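You operate a simulated robot arm through the tools that you are given. There is no shell and no other tool.

Carry out the task below with a simulated robot arm. There is one attempt and no reset: what you move stays moved.

TASK
Swap the drum's screen for the 12 mm one.
Fine: old screen on the side table before the new one goes in, both latches closed, crank left on HOLD.

It is judged by the outcome, as a careful person would: the job done as asked, and still so three seconds after it is handed in. It fails if anything else is knocked over, pushed out of place, dropped, spilled or broken.

THE ROBOT
A 6-joint arm with a two-finger gripper, fixed in place. Base frame: the origin is on the floor under the middle of its stand, x ahead of it, y to its left, z up. Units: m, rad, N and s.
It reaches about 1.417 m from its shoulder. Its first joint turns from -2.897 to 2.897 rad. Payload 3.43 kg.
Tool frame: the origin (TCP) lies between the finger pads and is the grasp point; the fingertips stand 0.02 m ahead of it; z points along the fingers, y is the line along which they close. The gripper opens to 0.19 m; its body begins 0.248 m behind the TCP.
Orientation is that of the tool frame in the base frame, as a unit quaternion [w, x, y, z]. With the fingers straight down and closing along the base's y, the tool's x points along the base's -x, its y along +y and its z along -z.

THE INTERFACE
- The arm moves only by the tool servo_tool. Its argument "plan" is a list of rows, each a list of 3 entries, a list of its own where there are three numbers: the opening, from 0 (shut) to 1 (fully open), then the shift along the tool's x, y, z in units of 30 mm (1.0 is 30 mm), then the turn, a rotation vector about the tool's x, y, z in units of 6 degrees (1.0 is 6 degrees). In form: [[jaw, [x, y, z], [rx, ry, rz]], ...]. A call has 1 to 20 rows; each row shifts and turns the commanded pose from where the row before left it, along the tool's axes as they then stand. A call with a number of a shift or a turn outside -1 to 1 is refused whole. Rows are played at 5 a second. More than 0.05 m and 0.15 rad between two rows, or a gripper value outside its range, and nothing of the call is played. Where a pose cannot be reached the arm comes as near as it can. A force on the tool above 90 N (or 10 N above the force at the start of the call, whichever is more), or a blocked arm, ends the call early, and 0.2 s more pass. Each finger travels about 0.153 m/s and halts on what it meets, pressing with about 38 N; the grip force reading is that of the motor and also rises with nothing between the fingers. The clock runs only during rows and for 0.2 s after the last one: add rows that do not move to give the fingers time. The reply holds the time, the measured pose of the TCP, the force on the tool along the base axes, the opening and the grip force, in the units named above and with some noise, with the torque about the TCP (base axes, N m) and any sound that the robot's microphone picked up.
- Cameras (640 x 400 px; columns grow to the right, rows downward): "scene" is fixed at [0.2197, -0.5005, 1.772]; the picture's right is [-0.95, 0.33, 0.00], its down [0.33, 0.94, -0.05] and it looks along [-0.02, -0.04, -1.00] (base axes); focal length 214 px, centre (320, 200). "wrist" rides on the gripper at [0.07, -0.008, -0.288] in the tool frame; the picture's right is [0.12, 0.99, 0.00], its down [-0.96, 0.12, -0.25] and it looks along [-0.25, 0.03, 0.97] (tool axes); focal length 261 px, centre (320, 200). There is no depth. A picture from a camera that has moved, and an enlarged one, comes with that camera's place and axes in the base frame and with its lens.
- camera(camera): a new picture of that camera. The clock stands still meanwhile.
- lift_body(by): moves the trunk up (or, below 0, down) by that many m; the arm rides with it, the base frame stays. It gives what a move gives, with no picture.
- inspect(camera, box): a new picture of the part [left, top, right, bottom] of that camera's present view, enlarged. The clock stands still meanwhile.
- job_done(): hands the job in; it is judged then, once.

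Places have to be worked out from the pictures, the camera data and where the tool is seen. Open the gripper and draw the arm clear of the work before you hand the job in, unless the task says otherwise.

The tools are called after "Emit:" by a JSON object that holds its "method" and its "body". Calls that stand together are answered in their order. servo_tool: Moves the arm, as the interface text tells. Its arguments: {"type":"object","properties":{"plan":{"type":"array","items":{"type":"array"}}},"required":["plan"]} The other tools are called the same way: lift_body (by) moves the trunk up or down; camera (camera) takes a picture; inspect (camera, box) takes an enlarged picture of a part of a camera's view; job_done () hands the job in.

At the start:

```text
t: 0.0
eef_pos: [0.3343, -0.526, 1.4298]
tcp_rot: [0.0, -0.001, 1.0, 0.0]
wrist_force: [-0.1, 0.0, -0.1]
moment: [0.01, -0.01, -0.03]
finger_gap: 0.1901
grip_force: 0.0
trunk travel left (down, up): [-0.35, 0.09]
```

scene: 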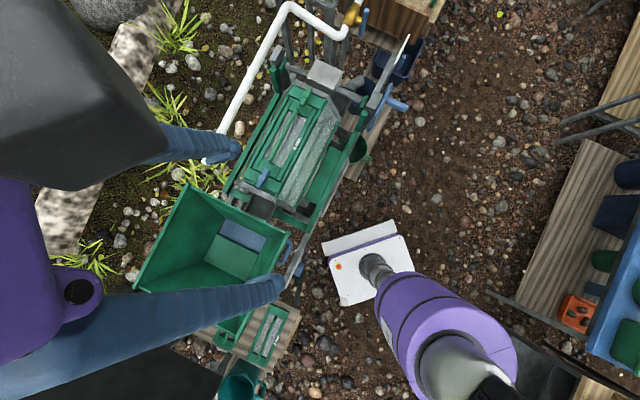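
wrist: 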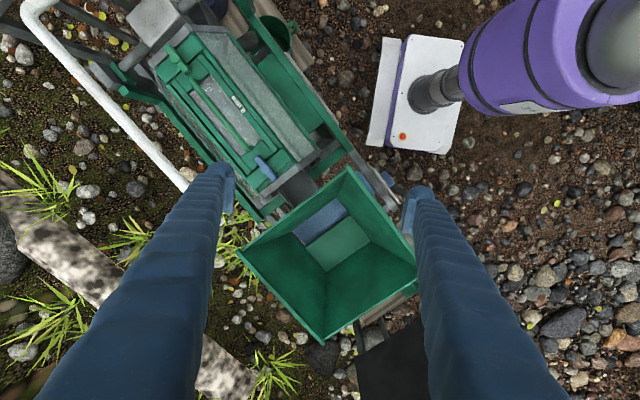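

I begin by looking closer at the machine and the surroundings before moving anything.

Emit:
{"method": "inspect", "body": {"camera": "scene", "box": [200, 40, 420, 230]}}

Emit:
{"method": "inspect", "body": {"camera": "scene", "box": [120, 200, 360, 400]}}

Emit:
{"method": "inspect", "body": {"camera": "wrist", "box": [100, 0, 420, 220]}}

Emit:
{"method": "inspect", "body": {"camera": "scene", "box": [480, 0, 640, 400]}}

```text
2.11 times, centred on (310, 135) of scene
camera zoom: at [0.2197, -0.5005, 1.772], right [-0.95, 0.33, 0.0], down [0.33, 0.94, -0.05], along [-0.02, -0.04, -1.0], focal length 452 px, centre (341, 337)
```

zoom: 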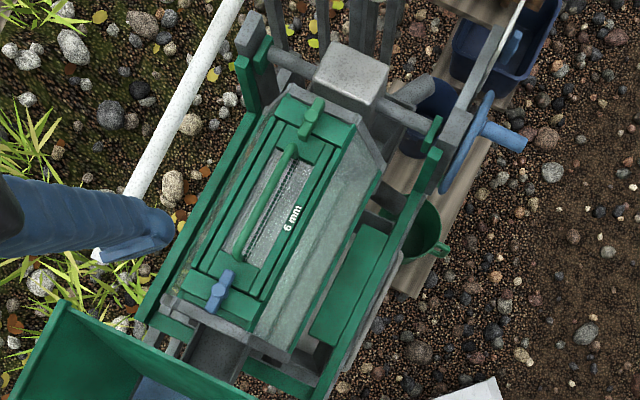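

```text
2.00 times, centred on (240, 300) of scene
camera zoom: at [0.2197, -0.5005, 1.772], right [-0.95, 0.33, 0.0], down [0.33, 0.94, -0.05], along [-0.02, -0.04, -1.0], focal length 429 px, centre (480, 0)
```

zoom: 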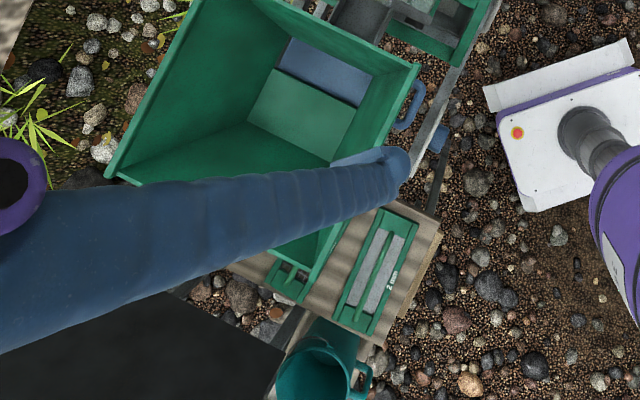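

```text
1.82 times, centred on (260, 110) of wrist
camera zoom: at [0.2637, -0.5359, 1.7186], right [-0.12, 0.99, 0.0], down [0.96, 0.12, 0.25], along [0.25, 0.03, -0.97], focal length 474 px, centre (429, 364)
```

zoom: 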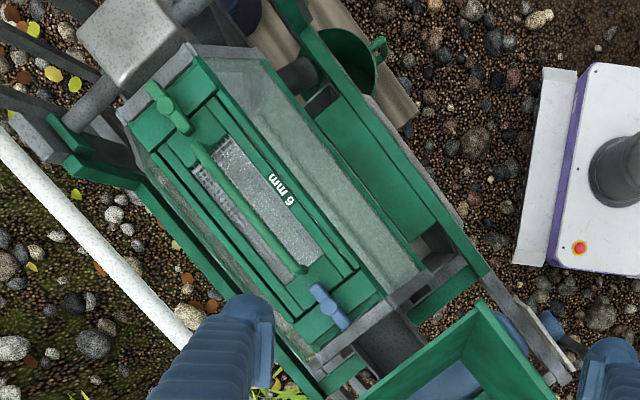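

```text
1.00 times, centred on (560, 200) of scene (not enlarged: the box is as wide or as high as the picture)
camera zoom: at [0.2197, -0.5005, 1.772], right [-0.95, 0.33, 0.0], down [0.33, 0.94, -0.05], along [-0.02, -0.04, -1.0], focal length 214 px, centre (80, 200)
```

zoom: 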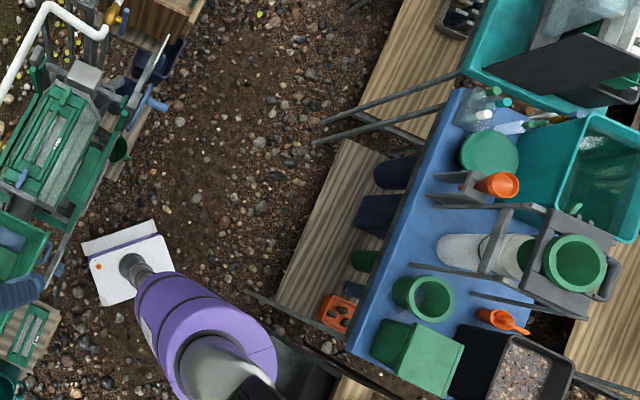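

The drum lies near (0.2, -0.8) with a "6 mm" screen and two latches; spare screens appear near (0.7, 0.03). I move the wrist over there, high up, to read the labels.

Emit:
{"method": "servo_tool", "body": {"plan": [[1, [-0.4, 1, 0], [0, 0, 0]], [1, [-0.4, 1, 0], [0, 0, 0]], [1, [-0.4, 1, 0], [0, 0, 0]], [1, [-0.4, 1, 0], [0, 0, 0]], [1, [-0.4, 1, 0], [0, 0, 0]], [1, [-0.4, 1, 0], [0, 0, 0]], [1, [-0.4, 1, 0], [0, 0, 0]], [1, [-0.4, 1, 0], [0, 0, 0]], [1, [-0.4, 1, 0], [0, 0, 0]], [1, [-0.4, 1, 0], [0, 0, 0]], [1, [-0.4, 1, 0], [0, 0, 0]], [1, [-0.4, 1, 0], [0, 0, 0]], [1, [-0.4, 1, 0], [0, 0, 0]], [1, [-0.4, 1, 0], [0, 0, 0]], [1, [-0.4, 1, 0], [0, 0, 0]]]}}

Emit:
{"method": "camera", "body": {"camera": "wrist"}}

Emit:
{"method": "camera", "body": {"camera": "scene"}}

```text
t: 3.2
eef_pos: [0.5155, -0.077, 1.4318]
tcp_rot: [0.0, -0.001, 1.0, 0.0]
wrist_force: [-0.5, -0.1, 0.4]
moment: [-0.04, 0.06, -0.01]
finger_gap: 0.1902
grip_force: 0.1
trunk travel left (down, up): [-0.35, 0.09]
```

```text
taken
camera wrist: at [0.4445, -0.0852, 1.7194], right [-0.12, 0.99, 0.0], down [0.96, 0.12, 0.25], along [0.24, 0.03, -0.97], focal length 261 px, centre (320, 200)
```

wrist: 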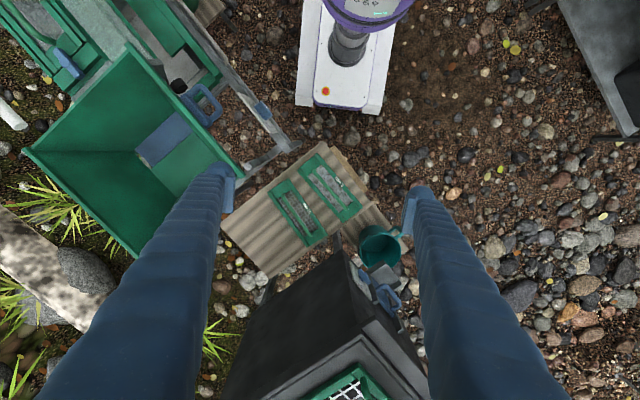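

```text
taken
```

scene: 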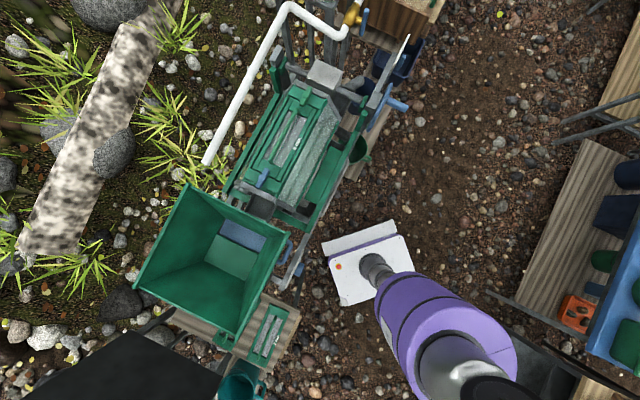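

Emit:
{"method": "inspect", "body": {"camera": "wrist", "box": [210, 130, 420, 270]}}

Emit:
{"method": "inspect", "body": {"camera": "wrist", "box": [220, 250, 440, 400]}}

Emit:
{"method": "inspect", "body": {"camera": "wrist", "box": [0, 0, 300, 190]}}

Emit:
{"method": "inspect", "body": {"camera": "scene", "box": [130, 180, 330, 400]}}

```text
2.86 times, centred on (315, 200) of wrist
camera zoom: at [0.4445, -0.0852, 1.7194], right [-0.12, 0.99, 0.0], down [0.96, 0.12, 0.25], along [0.24, 0.03, -0.97], focal length 745 px, centre (334, 200)
```

zoom: 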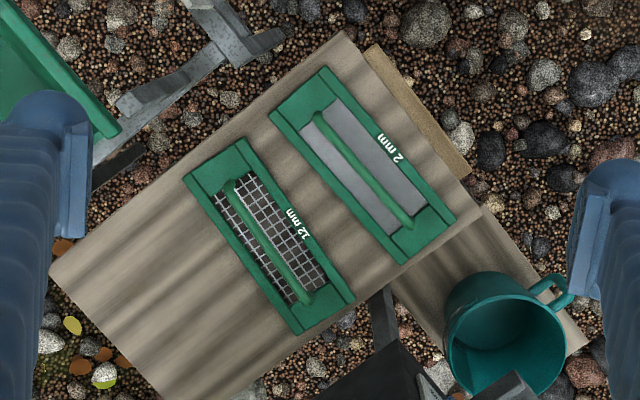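

```text
2.67 times, centred on (330, 325) of wrist
camera zoom: at [0.4445, -0.0852, 1.7194], right [-0.12, 0.99, 0.0], down [0.96, 0.12, 0.25], along [0.24, 0.03, -0.97], focal length 695 px, centre (293, -133)
```

zoom: 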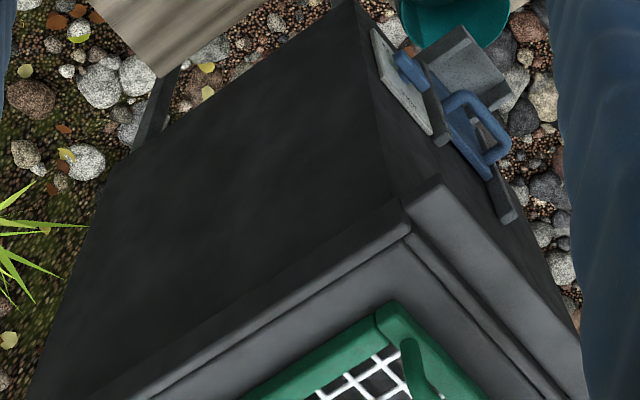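

```text
2.11 times, centred on (150, 95) of wrist
camera zoom: at [0.4445, -0.0852, 1.7194], right [-0.12, 0.99, 0.0], down [0.96, 0.12, 0.25], along [0.24, 0.03, -0.97], focal length 549 px, centre (678, 421)
```

zoom: 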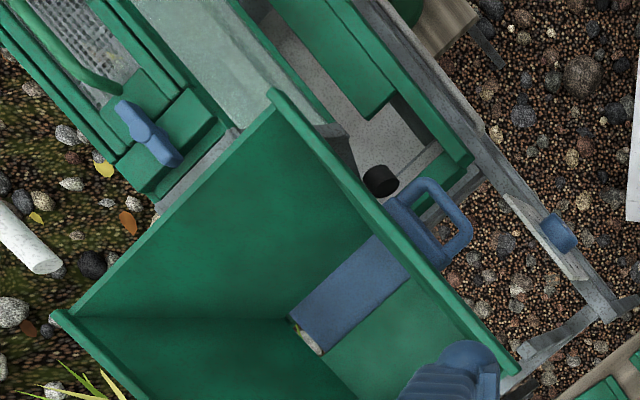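

```text
1.82 times, centred on (230, 290) of scene
camera zoom: at [0.2197, -0.5005, 1.772], right [-0.95, 0.33, 0.0], down [0.33, 0.94, -0.05], along [-0.02, -0.04, -1.0], focal length 390 px, centre (484, 36)
```

zoom: 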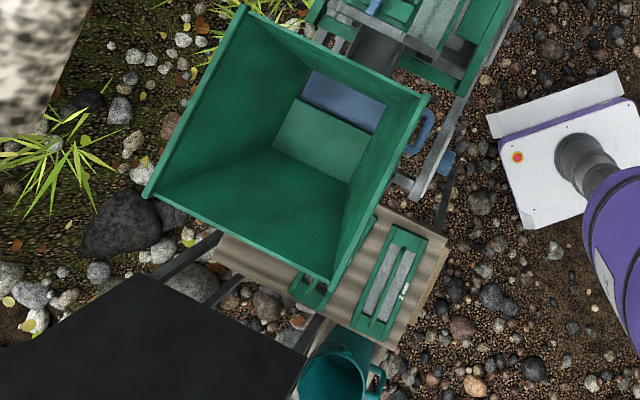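

The 12 mm screen lies on the wooden side table at about (0.74, -0.13, 0.76), the 2 mm one beside it; the drum top with latches is at about z 1.09. Next I go back to look at the drum and crank from above.

Emit:
{"method": "servo_tool", "body": {"plan": [[1, [0.4, -1, 0], [0, 0, 0]], [1, [0.4, -1, 0], [0, 0, 0]], [1, [0.4, -1, 0], [0, 0, 0]], [1, [0.4, -1, 0], [0, 0, 0]], [1, [0.4, -1, 0], [0, 0, 0]], [1, [0.4, -1, 0], [0, 0, 0]], [1, [0.4, -1, 0], [0, 0, 0]], [1, [0.4, -1, 0], [0, 0, 0]], [1, [0.4, -1, 0], [0, 0, 0]], [1, [0.4, -1, 0], [0, 0, 0]], [1, [0.4, -1, 0], [0, 0, 0]], [1, [0.4, -1, 0], [0, 0, 0]], [1, [0.4, -1, 0], [0, 0, 0]], [1, [0.4, -1, 0], [0, 0, 0]], [1, [0.4, -1, 0], [0, 0, 0]]]}}

Emit:
{"method": "servo_tool", "body": {"plan": [[1, [1, -0.4, 0], [0, 0, 0]], [1, [1, -0.4, 0], [0, 0, 0]], [1, [1, -0.4, 0], [0, 0, 0]], [1, [1, -0.4, 0], [0, 0, 0]], [1, [1, -0.4, 0], [0, 0, 0]], [1, [1, -0.4, 0], [0, 0, 0]], [1, [1, -0.4, 0], [0, 0, 0]], [1, [1, -0.4, 0], [0, 0, 0]], [1, [1, -0.4, 0], [0, 0, 0]]]}}

Emit:
{"method": "camera", "body": {"camera": "wrist"}}

Emit:
{"method": "camera", "body": {"camera": "scene"}}

```text
t: 6.4
eef_pos: [0.3331, -0.5273, 1.43]
tcp_rot: [-0.001, -0.002, 1.0, 0.001]
wrist_force: [0.0, -0.9, -0.2]
moment: [0.08, -0.05, 0.0]
finger_gap: 0.1898
grip_force: 0.0
trunk travel left (down, up): [-0.35, 0.09]
```

```text
t: 8.4
eef_pos: [0.0619, -0.634, 1.4301]
tcp_rot: [0.0, 0.0, 1.0, 0.0]
wrist_force: [-0.3, 0.0, -0.1]
moment: [-0.01, -0.05, 0.01]
finger_gap: 0.1899
grip_force: 0.1
trunk travel left (down, up): [-0.35, 0.09]
```

```text
taken
camera wrist: at [-0.0083, -0.6437, 1.7185], right [-0.12, 0.99, 0.0], down [0.96, 0.12, 0.25], along [0.25, 0.03, -0.97], focal length 261 px, centre (320, 200)
```

wrist: 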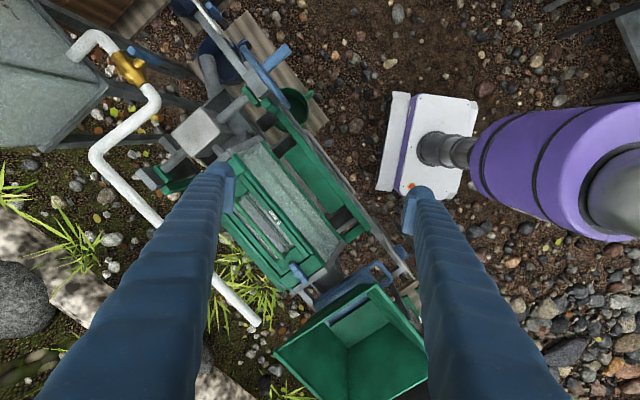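

```text
taken
```

scene: 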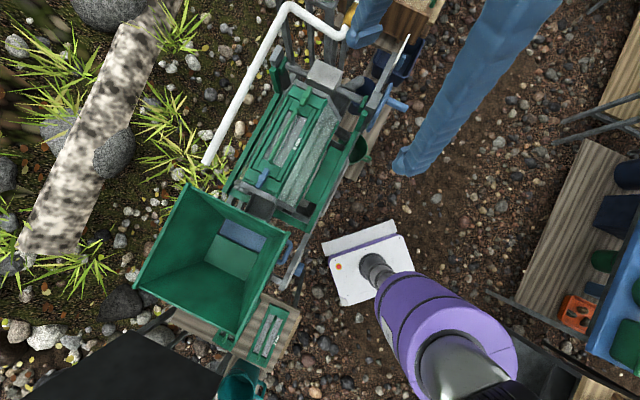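

Emit:
{"method": "inspect", "body": {"camera": "wrist", "box": [60, 0, 340, 180]}}

Emit:
{"method": "inspect", "body": {"camera": "wrist", "box": [210, 130, 430, 340]}}

Emit:
{"method": "inspect", "body": {"camera": "scene", "box": [330, 40, 430, 140]}}

Emit:
{"method": "inspect", "body": {"camera": "wrist", "box": [170, 0, 330, 100]}}

```text
2.22 times, centred on (200, 90) of wrist
camera zoom: at [-0.0083, -0.6437, 1.7185], right [-0.12, 0.99, 0.0], down [0.96, 0.12, 0.25], along [0.25, 0.03, -0.97], focal length 579 px, centre (587, 444)
```

zoom: 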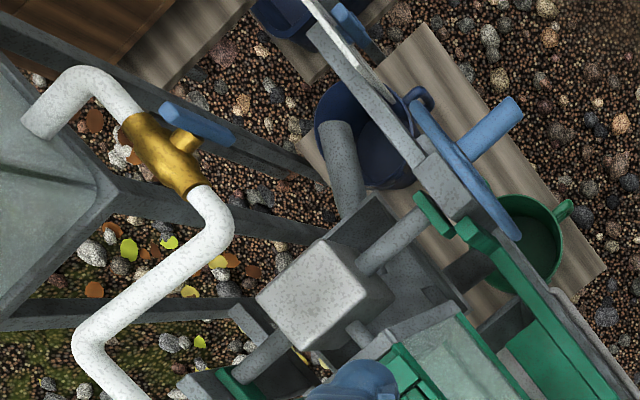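

```text
1.90 times, centred on (320, 235) of wrist
camera zoom: at [-0.0083, -0.6437, 1.7185], right [-0.12, 0.99, 0.0], down [0.96, 0.12, 0.25], along [0.25, 0.03, -0.97], focal length 496 px, centre (320, 133)
```

zoom: 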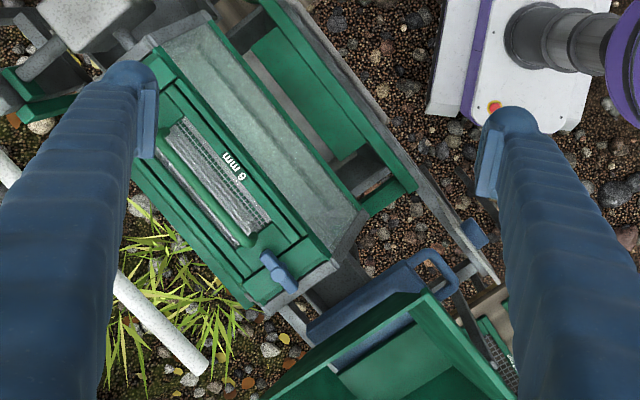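

```text
4.00 times, centred on (380, 90) of scene
camera zoom: at [0.2197, -0.5005, 1.772], right [-0.95, 0.33, 0.0], down [0.33, 0.94, -0.05], along [-0.02, -0.04, -1.0], focal length 858 px, centre (80, 640)
```

zoom: 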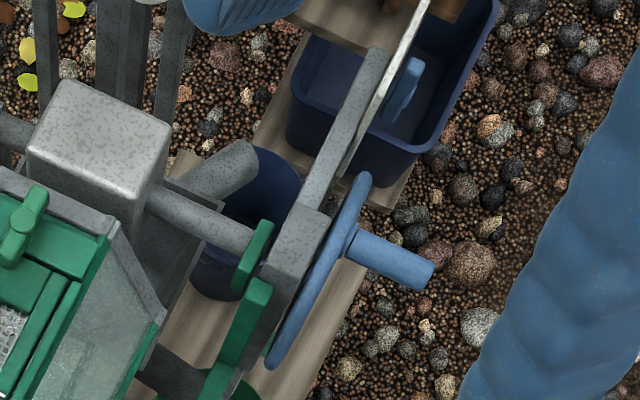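

```text
4.00 times, centred on (250, 50) of wrist
camera zoom: at [-0.0083, -0.6437, 1.7185], right [-0.12, 0.99, 0.0], down [0.96, 0.12, 0.25], along [0.25, 0.03, -0.97], focal length 1043 px, centre (600, 800)
```

zoom: 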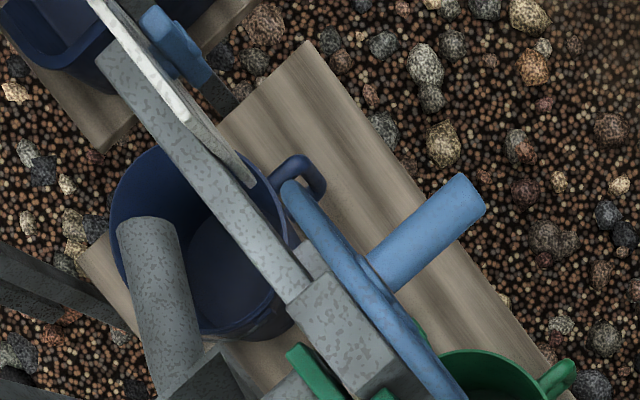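

The crank (blue disc with a handle pointing toward the aisle) and its sign can't be read from above. I turn and tilt the hand, still high, to look at the crank's face from the side.

Emit:
{"method": "servo_tool", "body": {"plan": [[1, [0, 0, 0], [0, 0, 0.958]], [1, [0, 0, 0], [0, 0, 0.958]], [1, [0, 0, 0], [0, 0, 0.958]], [1, [0, 0, 0], [0, 0, 0.958]], [1, [0, 0, 0], [0, 0, 0.958]], [1, [0, 0, 0], [0, 0, 0.958]], [1, [0, 0, 0], [0, 0, 0.958]], [1, [0, 0, 0], [0, 0, 0.958]]]}}

Emit:
{"method": "servo_tool", "body": {"plan": [[1, [0.84, -0.655, 0], [0, 0, 0]], [1, [0.84, -0.655, 0], [0, 0, 0]], [1, [0.84, -0.655, 0], [0, 0, 0]], [1, [0.84, -0.655, 0], [0, 0, 0]], [1, [0.84, -0.655, 0], [0, 0, 0]], [1, [0.84, -0.655, 0], [0, 0, 0]], [1, [0.84, -0.655, 0], [0, 0, 0]], [1, [0.84, -0.655, 0], [0, 0, 0]], [1, [0.84, -0.655, 0], [0, 0, 0]], [1, [0.84, -0.655, 0], [0, 0, 0]], [1, [0.84, -0.655, 0], [0, 0, 0]], [1, [0.84, -0.655, 0], [0, 0, 0]], [1, [0, 0, 0], [0, -1, 0]], [1, [0, 0, 0], [0, -1, 0]], [1, [0, 0, 0], [0, -1, 0]], [1, [0, 0, 0], [0, -1, 0]], [1, [0, 0, 0], [0, -1, 0]]]}}

Emit:
{"method": "camera", "body": {"camera": "wrist"}}

Emit:
{"method": "camera", "body": {"camera": "scene"}}

```text
t: 10.2
eef_pos: [0.0638, -0.634, 1.4305]
tcp_rot: [-0.001, 0.391, 0.921, 0.0]
wrist_force: [-0.2, -0.9, -0.2]
moment: [-0.04, 0.0, -0.02]
finger_gap: 0.19
grip_force: 0.1
trunk travel left (down, up): [-0.35, 0.09]
```

```text
t: 13.8
eef_pos: [-0.3169, -0.5822, 1.4313]
tcp_rot: [0.239, 0.379, 0.888, -0.102]
wrist_force: [0.1, 0.3, 0.0]
moment: [0.01, -0.05, 0.02]
finger_gap: 0.1902
grip_force: 0.0
trunk travel left (down, up): [-0.35, 0.09]
```

```text
taken
camera wrist: at [-0.4672, -0.441, 1.6446], right [0.64, 0.76, -0.06], down [0.57, -0.43, 0.7], along [0.51, -0.48, -0.71], focal length 261 px, centre (320, 200)
```

wrist: 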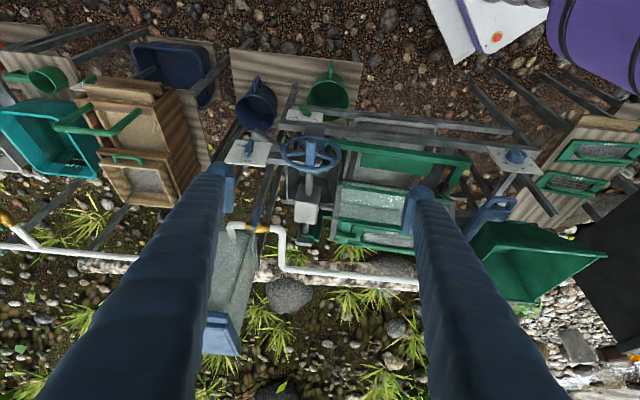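

```text
taken
```

scene: 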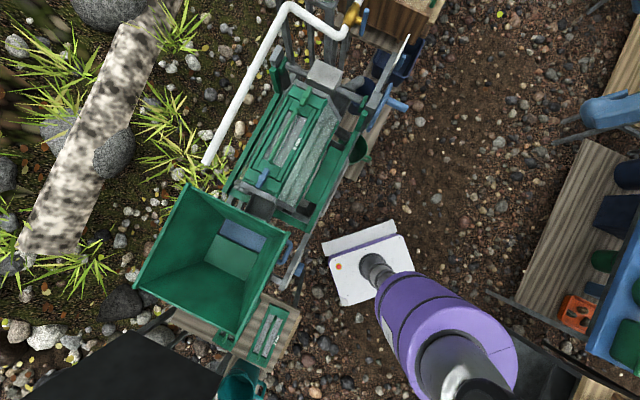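

The view is upside-down but shows the crank wheel near the centre; I enlarge it.

Emit:
{"method": "inspect", "body": {"camera": "wrist", "box": [210, 100, 370, 200]}}

Emit:
{"method": "inspect", "body": {"camera": "wrist", "box": [270, 120, 350, 180]}}

Emit:
{"method": "inspect", "body": {"camera": "wrist", "box": [460, 100, 640, 260]}}

```text
4.00 times, centred on (290, 150) of wrist
camera zoom: at [-0.4672, -0.441, 1.6446], right [0.64, 0.76, -0.06], down [0.57, -0.43, 0.7], along [0.51, -0.48, -0.71], focal length 1043 px, centre (440, 400)
```

zoom: 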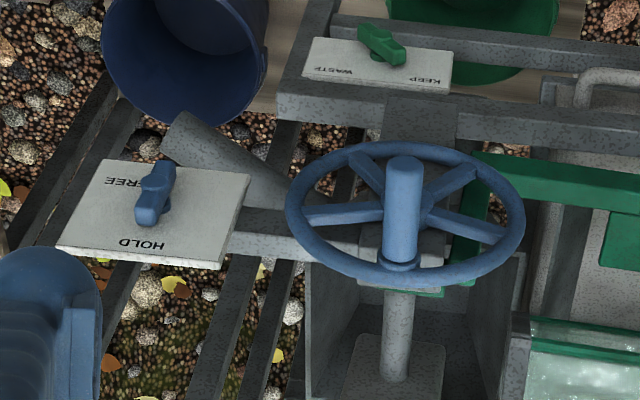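

```text
6.67 times, centred on (310, 150) of wrist
camera zoom: at [-0.4672, -0.441, 1.6446], right [0.64, 0.76, -0.06], down [0.57, -0.43, 0.7], along [0.51, -0.48, -0.71], focal length 1738 px, centre (387, 533)
```

zoom: 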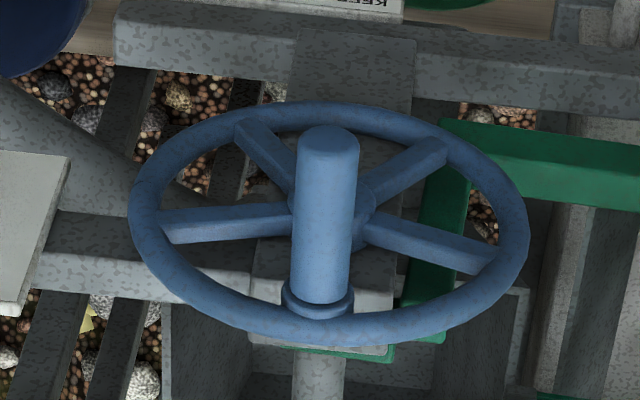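

```text
2.50 times, centred on (550, 180) of wrist
camera zoom: at [-0.4672, -0.441, 1.6446], right [0.64, 0.76, -0.06], down [0.57, -0.43, 0.7], along [0.51, -0.48, -0.71], focal length 652 px, centre (-255, 250)
```

zoom: 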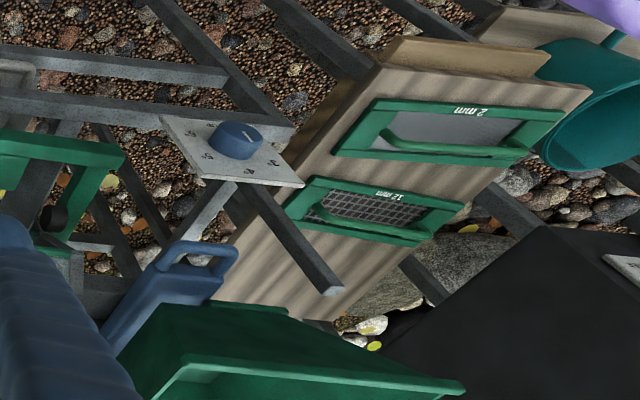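

There's a FREE/HOLD selector plate beside the crank wheel. I zoom in on it to see which way its lever points.

Emit:
{"method": "inspect", "body": {"camera": "wrist", "box": [220, 130, 280, 170]}}

Emit:
{"method": "inspect", "body": {"camera": "wrist", "box": [280, 100, 340, 130]}}

Emit:
{"method": "inspect", "body": {"camera": "wrist", "box": [320, 170, 430, 260]}}

```text
10.00 times, centred on (250, 150) of wrist
camera zoom: at [-0.4672, -0.441, 1.6446], right [0.64, 0.76, -0.06], down [0.57, -0.43, 0.7], along [0.51, -0.48, -0.71], focal length 2606 px, centre (1020, 700)
```

zoom: 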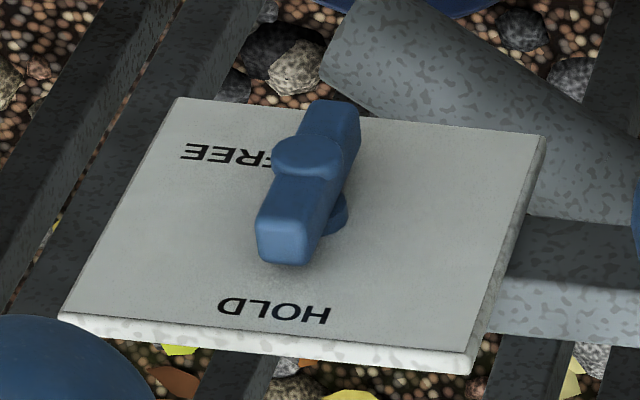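

```text
10.67 times, centred on (310, 115) of wrist
camera zoom: at [-0.4672, -0.441, 1.6446], right [0.64, 0.76, -0.06], down [0.57, -0.43, 0.7], along [0.51, -0.48, -0.71], focal length 2780 px, centre (427, 1107)
```

zoom: 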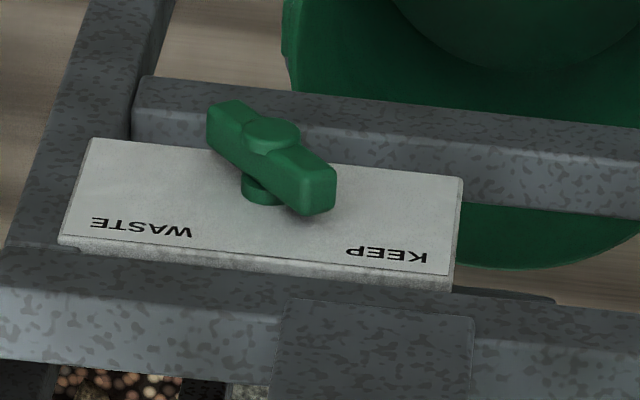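

```text
4.44 times, centred on (375, 215) of wrist
camera zoom: at [-0.4672, -0.441, 1.6446], right [0.64, 0.76, -0.06], down [0.57, -0.43, 0.7], along [0.51, -0.48, -0.71], focal length 1158 px, centre (76, 133)
```

zoom: 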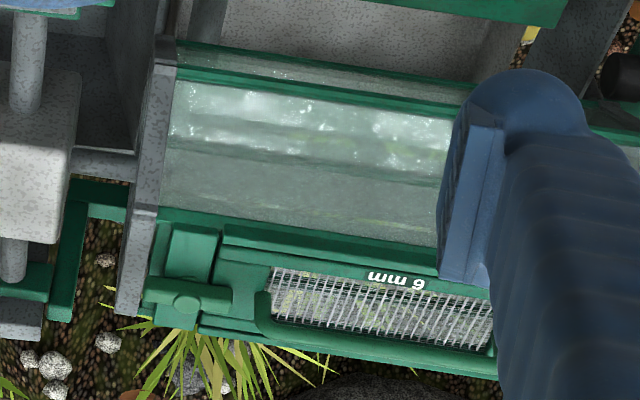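

The HOLD/FREE lever lies along the HOLD mark, so the crank already seems to be on HOLD; I'll leave it alone. Now I level the hand and turn it so the fingers close across the drum axis, then look down closely at the screen and its latches.

Emit:
{"method": "servo_tool", "body": {"plan": [[1, [0, 0, 0], [0, 1, 0]], [1, [0, 0, 0], [0, 1, 0]], [1, [0, 0, 0], [0, 1, 0]], [1, [0, 0, 0], [0, 1, 0]], [1, [0, 0, 0], [0, 1, 0]], [1, [0, 0, 0], [0, 0, -1]], [1, [0, 0, 0], [0, 0, -1]], [1, [0, 0, 0], [0, 0, -1]], [1, [0, 0, 0], [0, 0, -1]], [1, [0, 0, 0], [0, 0, -1]], [1, [0, 0, 0], [0, 0, -1]], [1, [0, 0, 0], [0, 0, -1]], [1, [0, 0, 0], [0, 0, -1]], [1, [0, 0, 0], [0, 0, -1]], [1, [0, 0, 0], [0, 0, -1]], [1, [0, 0, 0], [0, 0, -1]], [1, [0, 0, 0], [0, 0, -1]], [1, [0, 0, 0], [0, 0, -1]], [1, [0, 0, 0], [0, 0, -1]], [1, [0, 0, 0], [0, 0, -1]]]}}

```text
t: 18.0
eef_pos: [-0.3162, -0.5821, 1.4315]
tcp_rot: [0.0, -0.375, 0.927, -0.001]
wrist_force: [0.6, -0.4, -0.7]
moment: [-0.01, -0.02, -0.05]
finger_gap: 0.1901
grip_force: 0.1
trunk travel left (down, up): [-0.35, 0.09]
```

Orientation is good (fingers close along (-0.695, 0.719), across the drum). I move above the drum centre and down to z≈1.28 for a close look.

Emit:
{"method": "servo_tool", "body": {"plan": [[1, [-0.394, -0.968, 0], [0, 0, 0]], [1, [-0.394, -0.968, 0], [0, 0, 0]], [1, [-0.394, -0.968, 0], [0, 0, 0]], [1, [-0.394, -0.968, 0], [0, 0, 0]], [1, [-0.394, -0.968, 0], [0, 0, 0]], [1, [-0.394, -0.968, 0], [0, 0, 0]], [1, [-0.394, -0.968, 0], [0, 0, 0]], [1, [-0.394, -0.968, 0], [0, 0, 0]], [1, [-0.394, -0.968, 0], [0, 0, 0]], [1, [-0.394, -0.968, 0], [0, 0, 0]], [1, [-0.394, -0.968, 0], [0, 0, 0]], [1, [-0.394, -0.968, 0], [0, 0, 0]], [1, [-0.394, -0.968, 0], [0, 0, 0]], [1, [-0.394, -0.968, 0], [0, 0, 0]], [1, [-0.394, -0.968, 0], [0, 0, 0]], [1, [-0.394, -0.968, 0], [0, 0, 0]], [1, [-0.394, -0.968, 0], [0, 0, 0]], [1, [-0.394, -0.968, 0], [0, 0, 0]]]}}

Emit:
{"method": "camera", "body": {"camera": "wrist"}}

Emit:
{"method": "inspect", "body": {"camera": "wrist", "box": [220, 80, 430, 250]}}

```text
t: 21.8
eef_pos: [0.2002, -0.8112, 1.4298]
tcp_rot: [-0.001, -0.375, 0.927, 0.0]
wrist_force: [1.0, 0.2, 0.2]
moment: [0.06, 0.09, 0.03]
finger_gap: 0.1899
grip_force: 0.1
trunk travel left (down, up): [-0.35, 0.09]
```

```text
taken
camera wrist: at [0.1556, -0.8664, 1.7171], right [-0.78, 0.63, 0.0], down [0.61, 0.75, 0.25], along [0.15, 0.19, -0.97], focal length 261 px, centre (320, 200)
```

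wrist: 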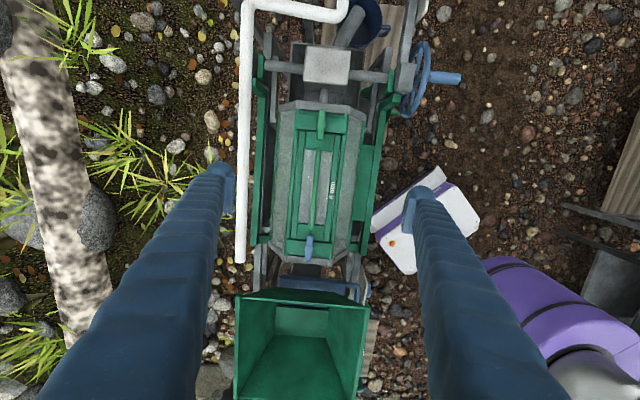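

```text
2.35 times, centred on (325, 165) of wrist
camera zoom: at [0.1556, -0.8664, 1.7171], right [-0.78, 0.63, 0.0], down [0.61, 0.75, 0.25], along [0.15, 0.19, -0.97], focal length 613 px, centre (308, 282)
```

zoom: 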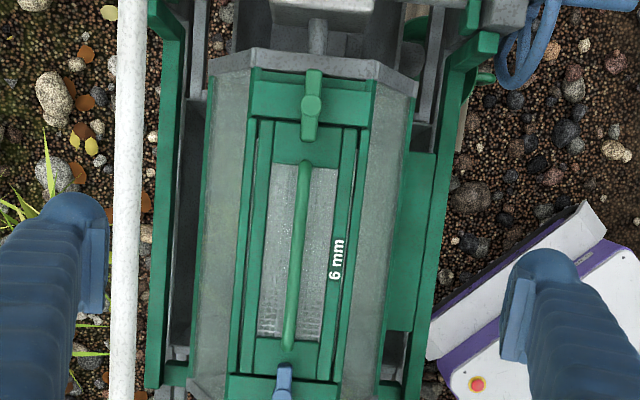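

Clear view of the 6 mm screen, with an arched handle along its middle and a bar latch overlapping each end. I descend to get a closer look at the latch shapes.

Emit:
{"method": "servo_tool", "body": {"plan": [[1, [0, 0, 1], [0, 0, 0]], [1, [0, 0, 1], [0, 0, 0]], [1, [0, 0, 1], [0, 0, 0]], [1, [0, 0, 1], [0, 0, 0]], [1, [0, 0, 1], [0, 0, 0]]]}}

Emit:
{"method": "camera", "body": {"camera": "wrist"}}

Emit:
{"method": "inspect", "body": {"camera": "wrist", "box": [250, 30, 410, 150]}}

Emit:
{"method": "inspect", "body": {"camera": "wrist", "box": [220, 190, 420, 330]}}

```text
t: 23.0
eef_pos: [0.1994, -0.8088, 1.2814]
tcp_rot: [0.0, -0.375, 0.927, 0.0]
wrist_force: [0.6, 0.8, 0.1]
moment: [-0.01, 0.02, -0.01]
finger_gap: 0.1903
grip_force: 0.1
trunk travel left (down, up): [-0.35, 0.09]
```

```text
taken
camera wrist: at [0.1546, -0.8651, 1.5684], right [-0.78, 0.63, 0.0], down [0.61, 0.75, 0.25], along [0.16, 0.19, -0.97], focal length 261 px, centre (320, 200)
```

wrist: 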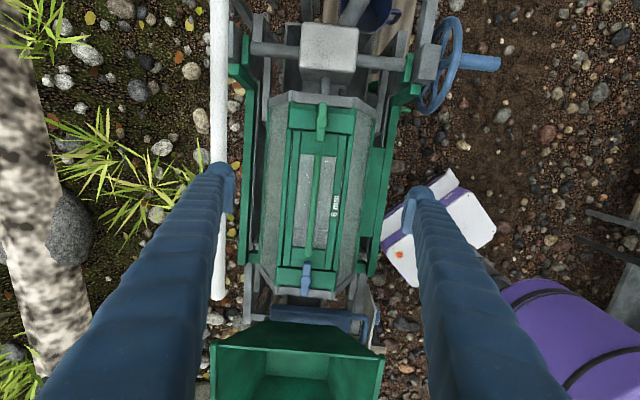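

```text
3.33 times, centred on (330, 90) of wrist
camera zoom: at [0.1546, -0.8651, 1.5684], right [-0.78, 0.63, 0.0], down [0.61, 0.75, 0.25], along [0.16, 0.19, -0.97], focal length 869 px, centre (287, 567)
```

zoom: 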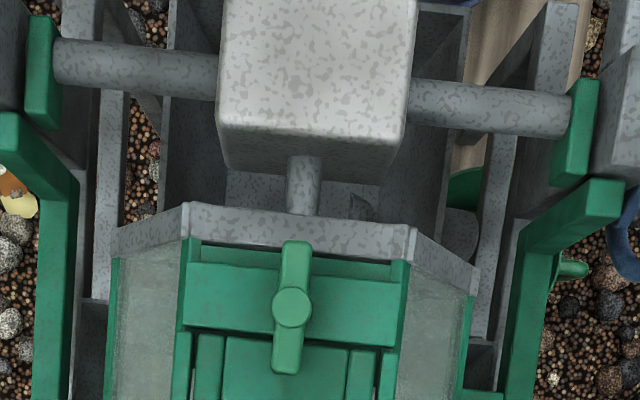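

```text
2.86 times, centred on (320, 260) of wrist
camera zoom: at [0.1546, -0.8651, 1.5684], right [-0.78, 0.63, 0.0], down [0.61, 0.75, 0.25], along [0.16, 0.19, -0.97], focal length 745 px, centre (320, 29)
```

zoom: 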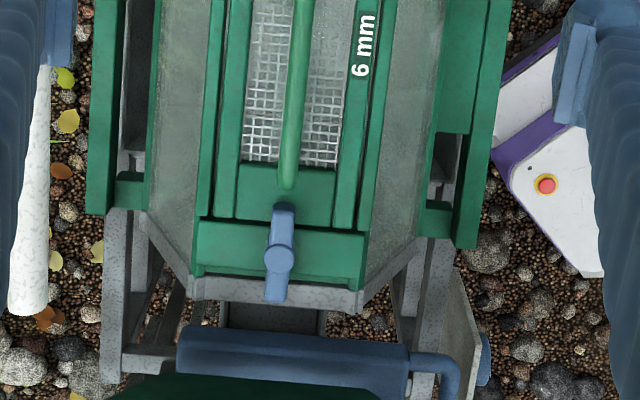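

Both latches lie along the drum axis, overlapping the screen's ends (closed). I take a zoomed picture of the screen now, then shift along the axis for a stereo pair to get the heights.

Emit:
{"method": "inspect", "body": {"camera": "wrist", "box": [250, 110, 390, 290]}}

Emit:
{"method": "servo_tool", "body": {"plan": [[1, [1, 0, 0], [0, 0, 0]], [1, [1, 0, 0], [0, 0, 0]], [1, [1, 0, 0], [0, 0, 0]], [1, [1, 0, 0], [0, 0, 0]], [1, [0, 0, 0], [0, 0, 0]]]}}

Emit:
{"method": "inspect", "body": {"camera": "wrist", "box": [250, 180, 390, 360]}}

Emit:
{"method": "camera", "body": {"camera": "wrist"}}

```text
2.22 times, centred on (320, 200) of wrist
camera zoom: at [0.1546, -0.8651, 1.5684], right [-0.78, 0.63, 0.0], down [0.61, 0.75, 0.25], along [0.16, 0.19, -0.97], focal length 579 px, centre (320, 200)
```

zoom: 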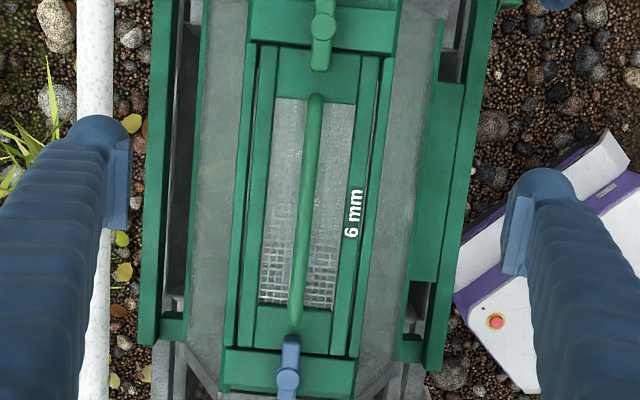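

```text
t: 24.2
eef_pos: [0.1131, -0.8936, 1.2807]
tcp_rot: [0.0, -0.375, 0.927, 0.001]
wrist_force: [0.3, 0.0, 0.8]
moment: [0.0, 0.03, 0.01]
finger_gap: 0.1901
grip_force: 0.0
trunk travel left (down, up): [-0.35, 0.09]
```

```text
2.22 times, centred on (320, 270) of wrist
camera zoom: at [0.068, -0.9491, 1.5697], right [-0.78, 0.63, 0.0], down [0.61, 0.75, 0.25], along [0.16, 0.19, -0.97], focal length 579 px, centre (320, 44)
```

zoom: 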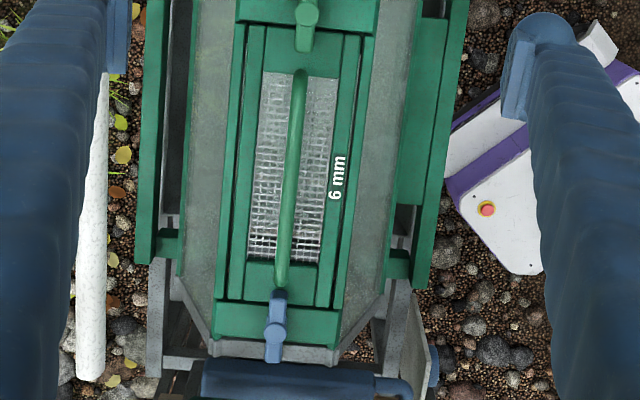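

```text
taken
camera wrist: at [0.068, -0.9491, 1.5697], right [-0.78, 0.63, 0.0], down [0.61, 0.75, 0.25], along [0.16, 0.19, -0.97], focal length 261 px, centre (320, 200)
```

wrist: 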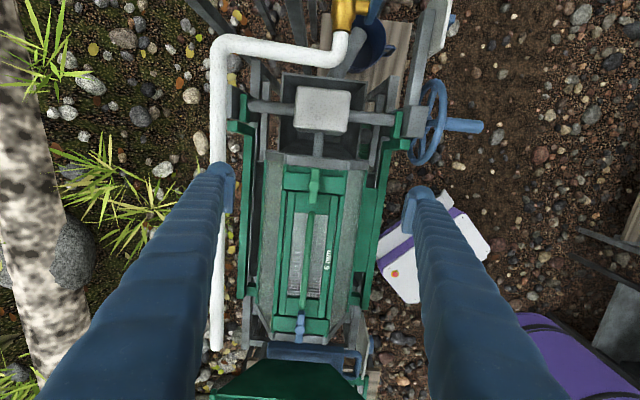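

Stereo gives the frame top at z≈1.06 and the latch tops at ≈1.07. To find the handle height I shift sideways toward the aisle and look again.

Emit:
{"method": "servo_tool", "body": {"plan": [[1, [-1, 1, 0], [0, 0, 0]], [1, [-1, 1, 0], [0, 0, 0]], [1, [-1, 1, 0], [0, 0, 0]], [1, [-1, 1, 0], [0, 0, 0]], [1, [0, 1, 0], [0, 0, 0]], [1, [0, 1, 0], [0, 0, 0]], [1, [0, 1, 0], [0, 0, 0]], [1, [0, 0, 0], [0, 0, 0]]]}}

Emit:
{"method": "camera", "body": {"camera": "wrist"}}

Emit:
{"method": "inspect", "body": {"camera": "wrist", "box": [130, 70, 290, 300]}}

```text
t: 26.0
eef_pos: [0.0521, -0.6575, 1.2813]
tcp_rot: [0.0, -0.375, 0.927, 0.0]
wrist_force: [0.0, -0.6, 0.5]
moment: [-0.02, 0.0, -0.02]
finger_gap: 0.1899
grip_force: 0.0
trunk travel left (down, up): [-0.35, 0.09]
```

```text
taken
camera wrist: at [0.0087, -0.7141, 1.5695], right [-0.78, 0.63, 0.0], down [0.61, 0.75, 0.25], along [0.16, 0.19, -0.97], focal length 261 px, centre (320, 200)
```

wrist: 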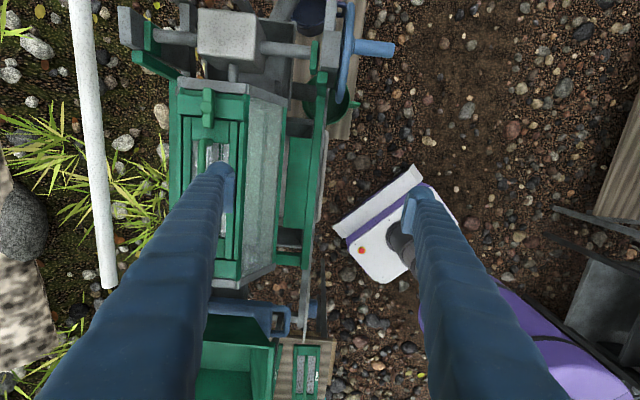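

```text
1.74 times, centred on (210, 185) of wrist
camera zoom: at [0.0087, -0.7141, 1.5695], right [-0.78, 0.63, 0.0], down [0.61, 0.75, 0.25], along [0.16, 0.19, -0.97], focal length 453 px, centre (511, 226)
```

zoom: 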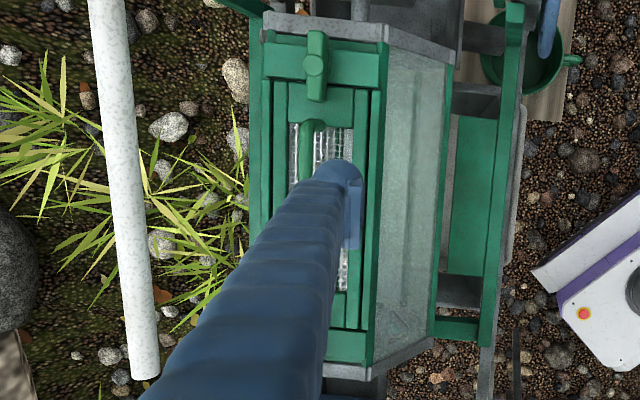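

The handle bar sits about z≈1.098, roughly 35 mm above the screen frame. I zoom on the green latch from this oblique view to judge its stand-off.

Emit:
{"method": "inspect", "body": {"camera": "wrist", "box": [170, 70, 250, 140]}}

Emit:
{"method": "inspect", "body": {"camera": "scene", "box": [240, 150, 300, 200]}}

Emit:
{"method": "inspect", "body": {"camera": "scene", "box": [280, 70, 340, 120]}}

```text
5.71 times, centred on (210, 105) of wrist
camera zoom: at [0.0087, -0.7141, 1.5695], right [-0.78, 0.63, 0.0], down [0.61, 0.75, 0.25], along [0.16, 0.19, -0.97], focal length 1489 px, centre (949, 743)
```

zoom: 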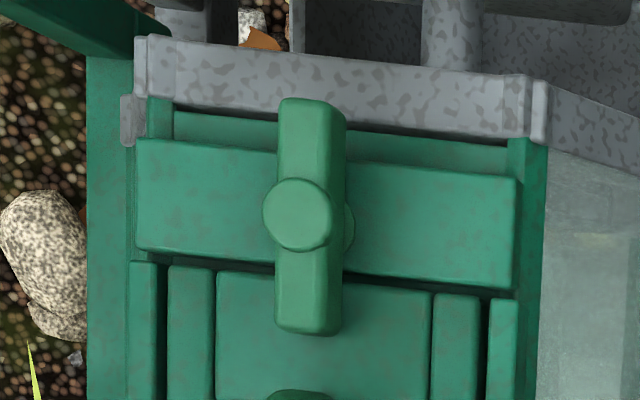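

```text
8.00 times, centred on (270, 175) of scene
camera zoom: at [0.2197, -0.5005, 1.772], right [-0.95, 0.33, 0.0], down [0.33, 0.94, -0.05], along [-0.02, -0.04, -1.0], focal length 1716 px, centre (720, 400)
```

zoom: 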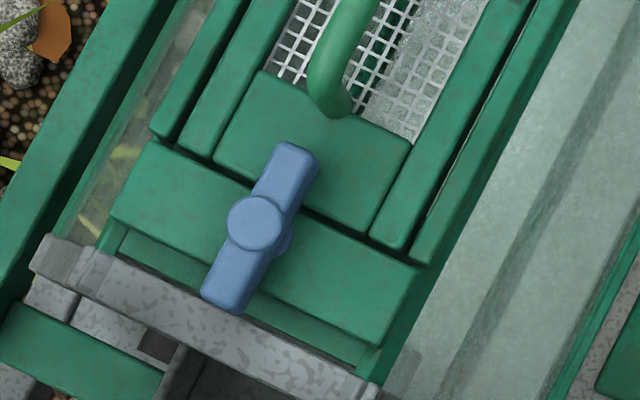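

```text
8.00 times, centred on (310, 95) of scene
camera zoom: at [0.2197, -0.5005, 1.772], right [-0.95, 0.33, 0.0], down [0.33, 0.94, -0.05], along [-0.02, -0.04, -1.0], focal length 1716 px, centre (400, 1040)
```

zoom: 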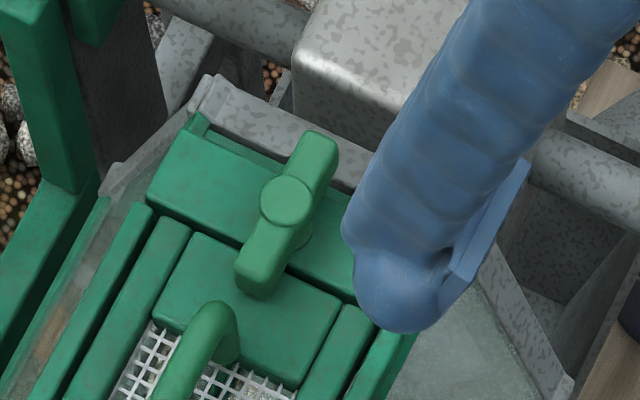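

The latch caps top out near z≈1.072 on posts above the crosspiece (≈1.054); the green hub is about (0.141, -0.880) and the drum axis runs at 45°. I move above the green latch's outer arm with the jaws part-open and descend to z≈1.15 to check alignment.

Emit:
{"method": "servo_tool", "body": {"plan": [[1, [0.486, -0.924, 0], [0, 0, 0]], [0.8, [0.486, -0.924, 0], [0, 0, 0]], [0.6, [0.486, -0.924, 0], [0, 0, 0]], [0.4, [0.486, -0.924, 0], [0, 0, 0]], [0.35, [0.486, -0.924, 0], [0, 0, 0]], [0.35, [0.486, -0.924, 0], [0, 0, 0]], [0.35, [0.486, -0.924, 0], [0, 0, 0]], [0.35, [0.486, -0.924, 0], [0, 0, 0]], [0.35, [0, 0, 0], [0, 0, -0.18]], [0.35, [0, 0, 1], [0, 0, 0]], [0.35, [0, 0, 1], [0, 0, 0]], [0.35, [0, 0, 1], [0, 0, 0]], [0.35, [0, 0, 1], [0, 0, 0]], [0.35, [0, 0, 0], [0, 0, 0]]]}}

Emit:
{"method": "camera", "body": {"camera": "wrist"}}

Emit:
{"method": "inspect", "body": {"camera": "wrist", "box": [240, 130, 400, 250]}}

```text
t: 29.0
eef_pos: [0.1227, -0.8977, 1.1602]
tcp_rot: [0.0, -0.384, 0.923, 0.0]
wrist_force: [0.1, 0.5, 1.1]
moment: [-0.01, 0.03, -0.02]
finger_gap: 0.0665
grip_force: 0.0
trunk travel left (down, up): [-0.35, 0.09]
```

```text
taken
camera wrist: at [0.0793, -0.9545, 1.4491], right [-0.79, 0.62, 0.0], down [0.6, 0.76, 0.25], along [0.15, 0.19, -0.97], focal length 261 px, centre (320, 200)
```

wrist: 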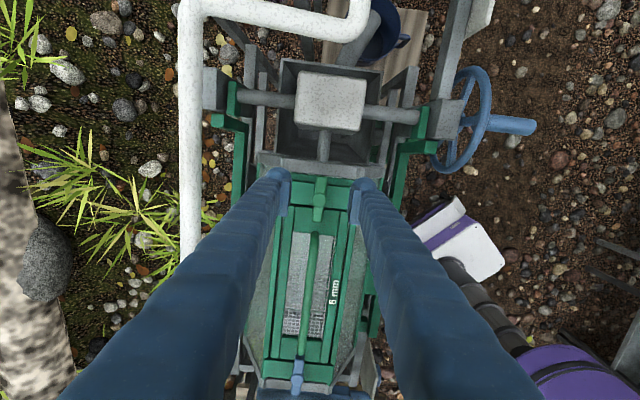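

```text
3.33 times, centred on (320, 190) of wrist
camera zoom: at [0.0793, -0.9545, 1.4491], right [-0.79, 0.62, 0.0], down [0.6, 0.76, 0.25], along [0.15, 0.19, -0.97], focal length 869 px, centre (320, 233)
```

zoom: 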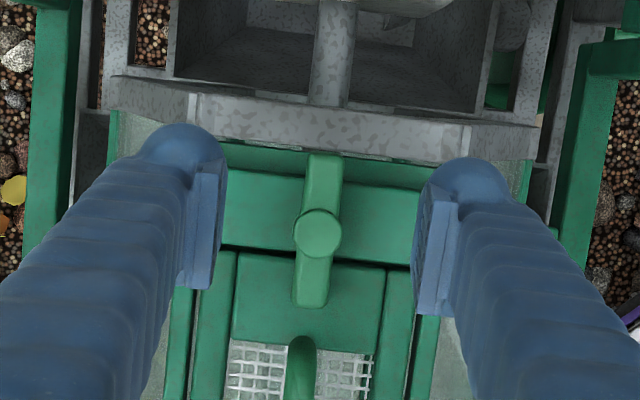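

Alignment is within a few mm (hub 27 mm ahead of the TCP, 2.5 mm to +y). I nudge sideways and descend to z≈1.080 with the jaws open around the outer arm.

Emit:
{"method": "servo_tool", "body": {"plan": [[0.35, [0, 0.083, 1], [0, 0, 0]], [0.35, [0, 0, 0.8], [0, 0, 0]], [0.35, [0, 0, 0.5], [0, 0, 0]], [0.35, [0, 0, 0.35], [0, 0, 0]], [0.35, [0, 0, 0], [0, 0, 0]]]}}

Emit:
{"method": "inspect", "body": {"camera": "wrist", "box": [240, 130, 400, 250]}}

Emit:
{"method": "inspect", "body": {"camera": "scene", "box": [270, 50, 370, 130]}}

```text
t: 30.2
eef_pos: [0.1212, -0.8977, 1.0822]
tcp_rot: [-0.001, -0.383, 0.924, 0.0]
wrist_force: [-0.7, 0.1, 0.2]
moment: [0.02, 0.01, 0.02]
finger_gap: 0.0666
grip_force: 0.0
trunk travel left (down, up): [-0.35, 0.09]
```

```text
3.33 times, centred on (320, 190) of wrist
camera zoom: at [0.0776, -0.954, 1.3696], right [-0.79, 0.62, 0.0], down [0.6, 0.76, 0.25], along [0.15, 0.19, -0.97], focal length 869 px, centre (320, 233)
```

zoom: 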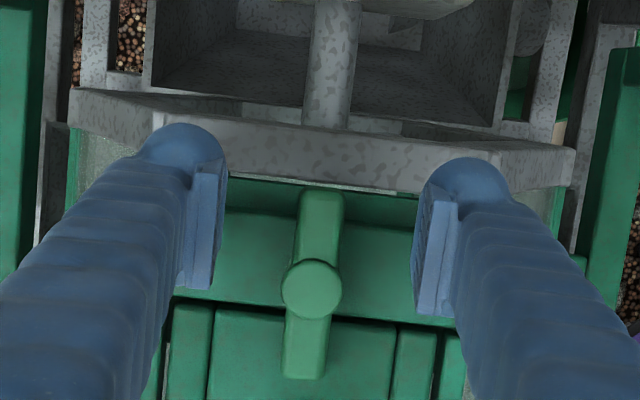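

```text
5.00 times, centred on (320, 90) of scene
camera zoom: at [0.2197, -0.5005, 1.772], right [-0.95, 0.33, 0.0], down [0.33, 0.94, -0.05], along [-0.02, -0.04, -1.0], focal length 1072 px, centre (320, 750)
```

zoom: 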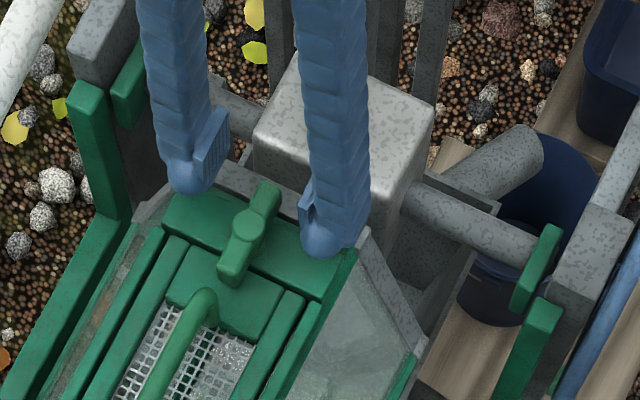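

The bar is centred between the pads with no contact. I close on it.

Emit:
{"method": "servo_tool", "body": {"plan": [[0.0, [0, 0, 0], [0, 0, 0]], [0.0, [0, 0, 0], [0, 0, 0]], [0.0, [0, 0, 0], [0, 0, 0]]]}}

Emit:
{"method": "inspect", "body": {"camera": "wrist", "box": [240, 130, 400, 250]}}

```text
t: 31.0
eef_pos: [0.1203, -0.8974, 1.0821]
tcp_rot: [0.001, -0.383, 0.924, 0.0]
wrist_force: [-0.8, 1.2, -1.0]
moment: [0.03, 0.01, 0.02]
finger_gap: 0.0138
grip_force: 45.2
trunk travel left (down, up): [-0.35, 0.09]
```

```text
3.33 times, centred on (320, 190) of wrist
camera zoom: at [0.0776, -0.954, 1.3696], right [-0.79, 0.62, 0.0], down [0.6, 0.76, 0.25], along [0.15, 0.2, -0.97], focal length 869 px, centre (320, 233)
```

zoom: 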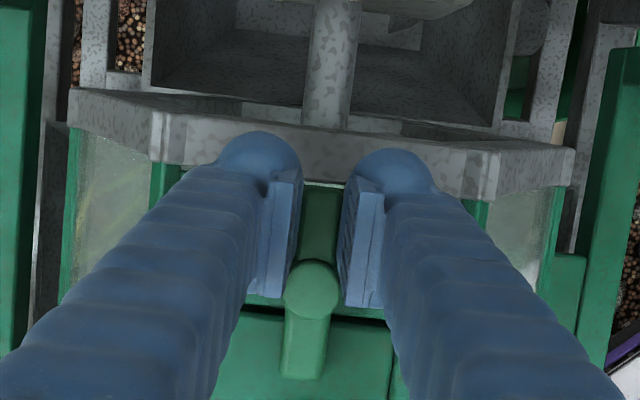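

Gripped the latch bar (gap 13.8 mm). I turn it 12° about its hub in one direction and read the forces.

Emit:
{"method": "servo_tool", "body": {"plan": [[0.0, [-0.002, 0.047, 0], [0, 0, 0.5]], [0.0, [-0.002, 0.047, 0], [0, 0, 0.5]], [0.0, [-0.002, 0.047, 0], [0, 0, 0.5]], [0.0, [-0.002, 0.047, 0], [0, 0, 0.5]], [0.0, [0, 0, 0], [0, 0, 0]]]}}

Emit:
{"method": "inspect", "body": {"camera": "wrist", "box": [240, 130, 400, 250]}}

```text
t: 32.2
eef_pos: [0.1178, -0.893, 1.0825]
tcp_rot: [0.0, -0.285, 0.959, 0.0]
wrist_force: [-1.6, -2.5, 4.2]
moment: [-0.02, -0.07, -0.03]
finger_gap: 0.0133
grip_force: 45.1
trunk travel left (down, up): [-0.35, 0.09]
```

```text
3.33 times, centred on (320, 190) of wrist
camera zoom: at [0.0634, -0.9391, 1.3702], right [-0.64, 0.77, 0.0], down [0.74, 0.62, 0.25], along [0.19, 0.16, -0.97], focal length 869 px, centre (320, 233)
```

zoom: 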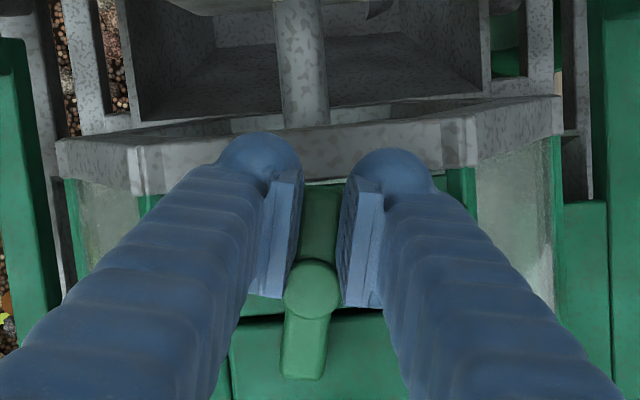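

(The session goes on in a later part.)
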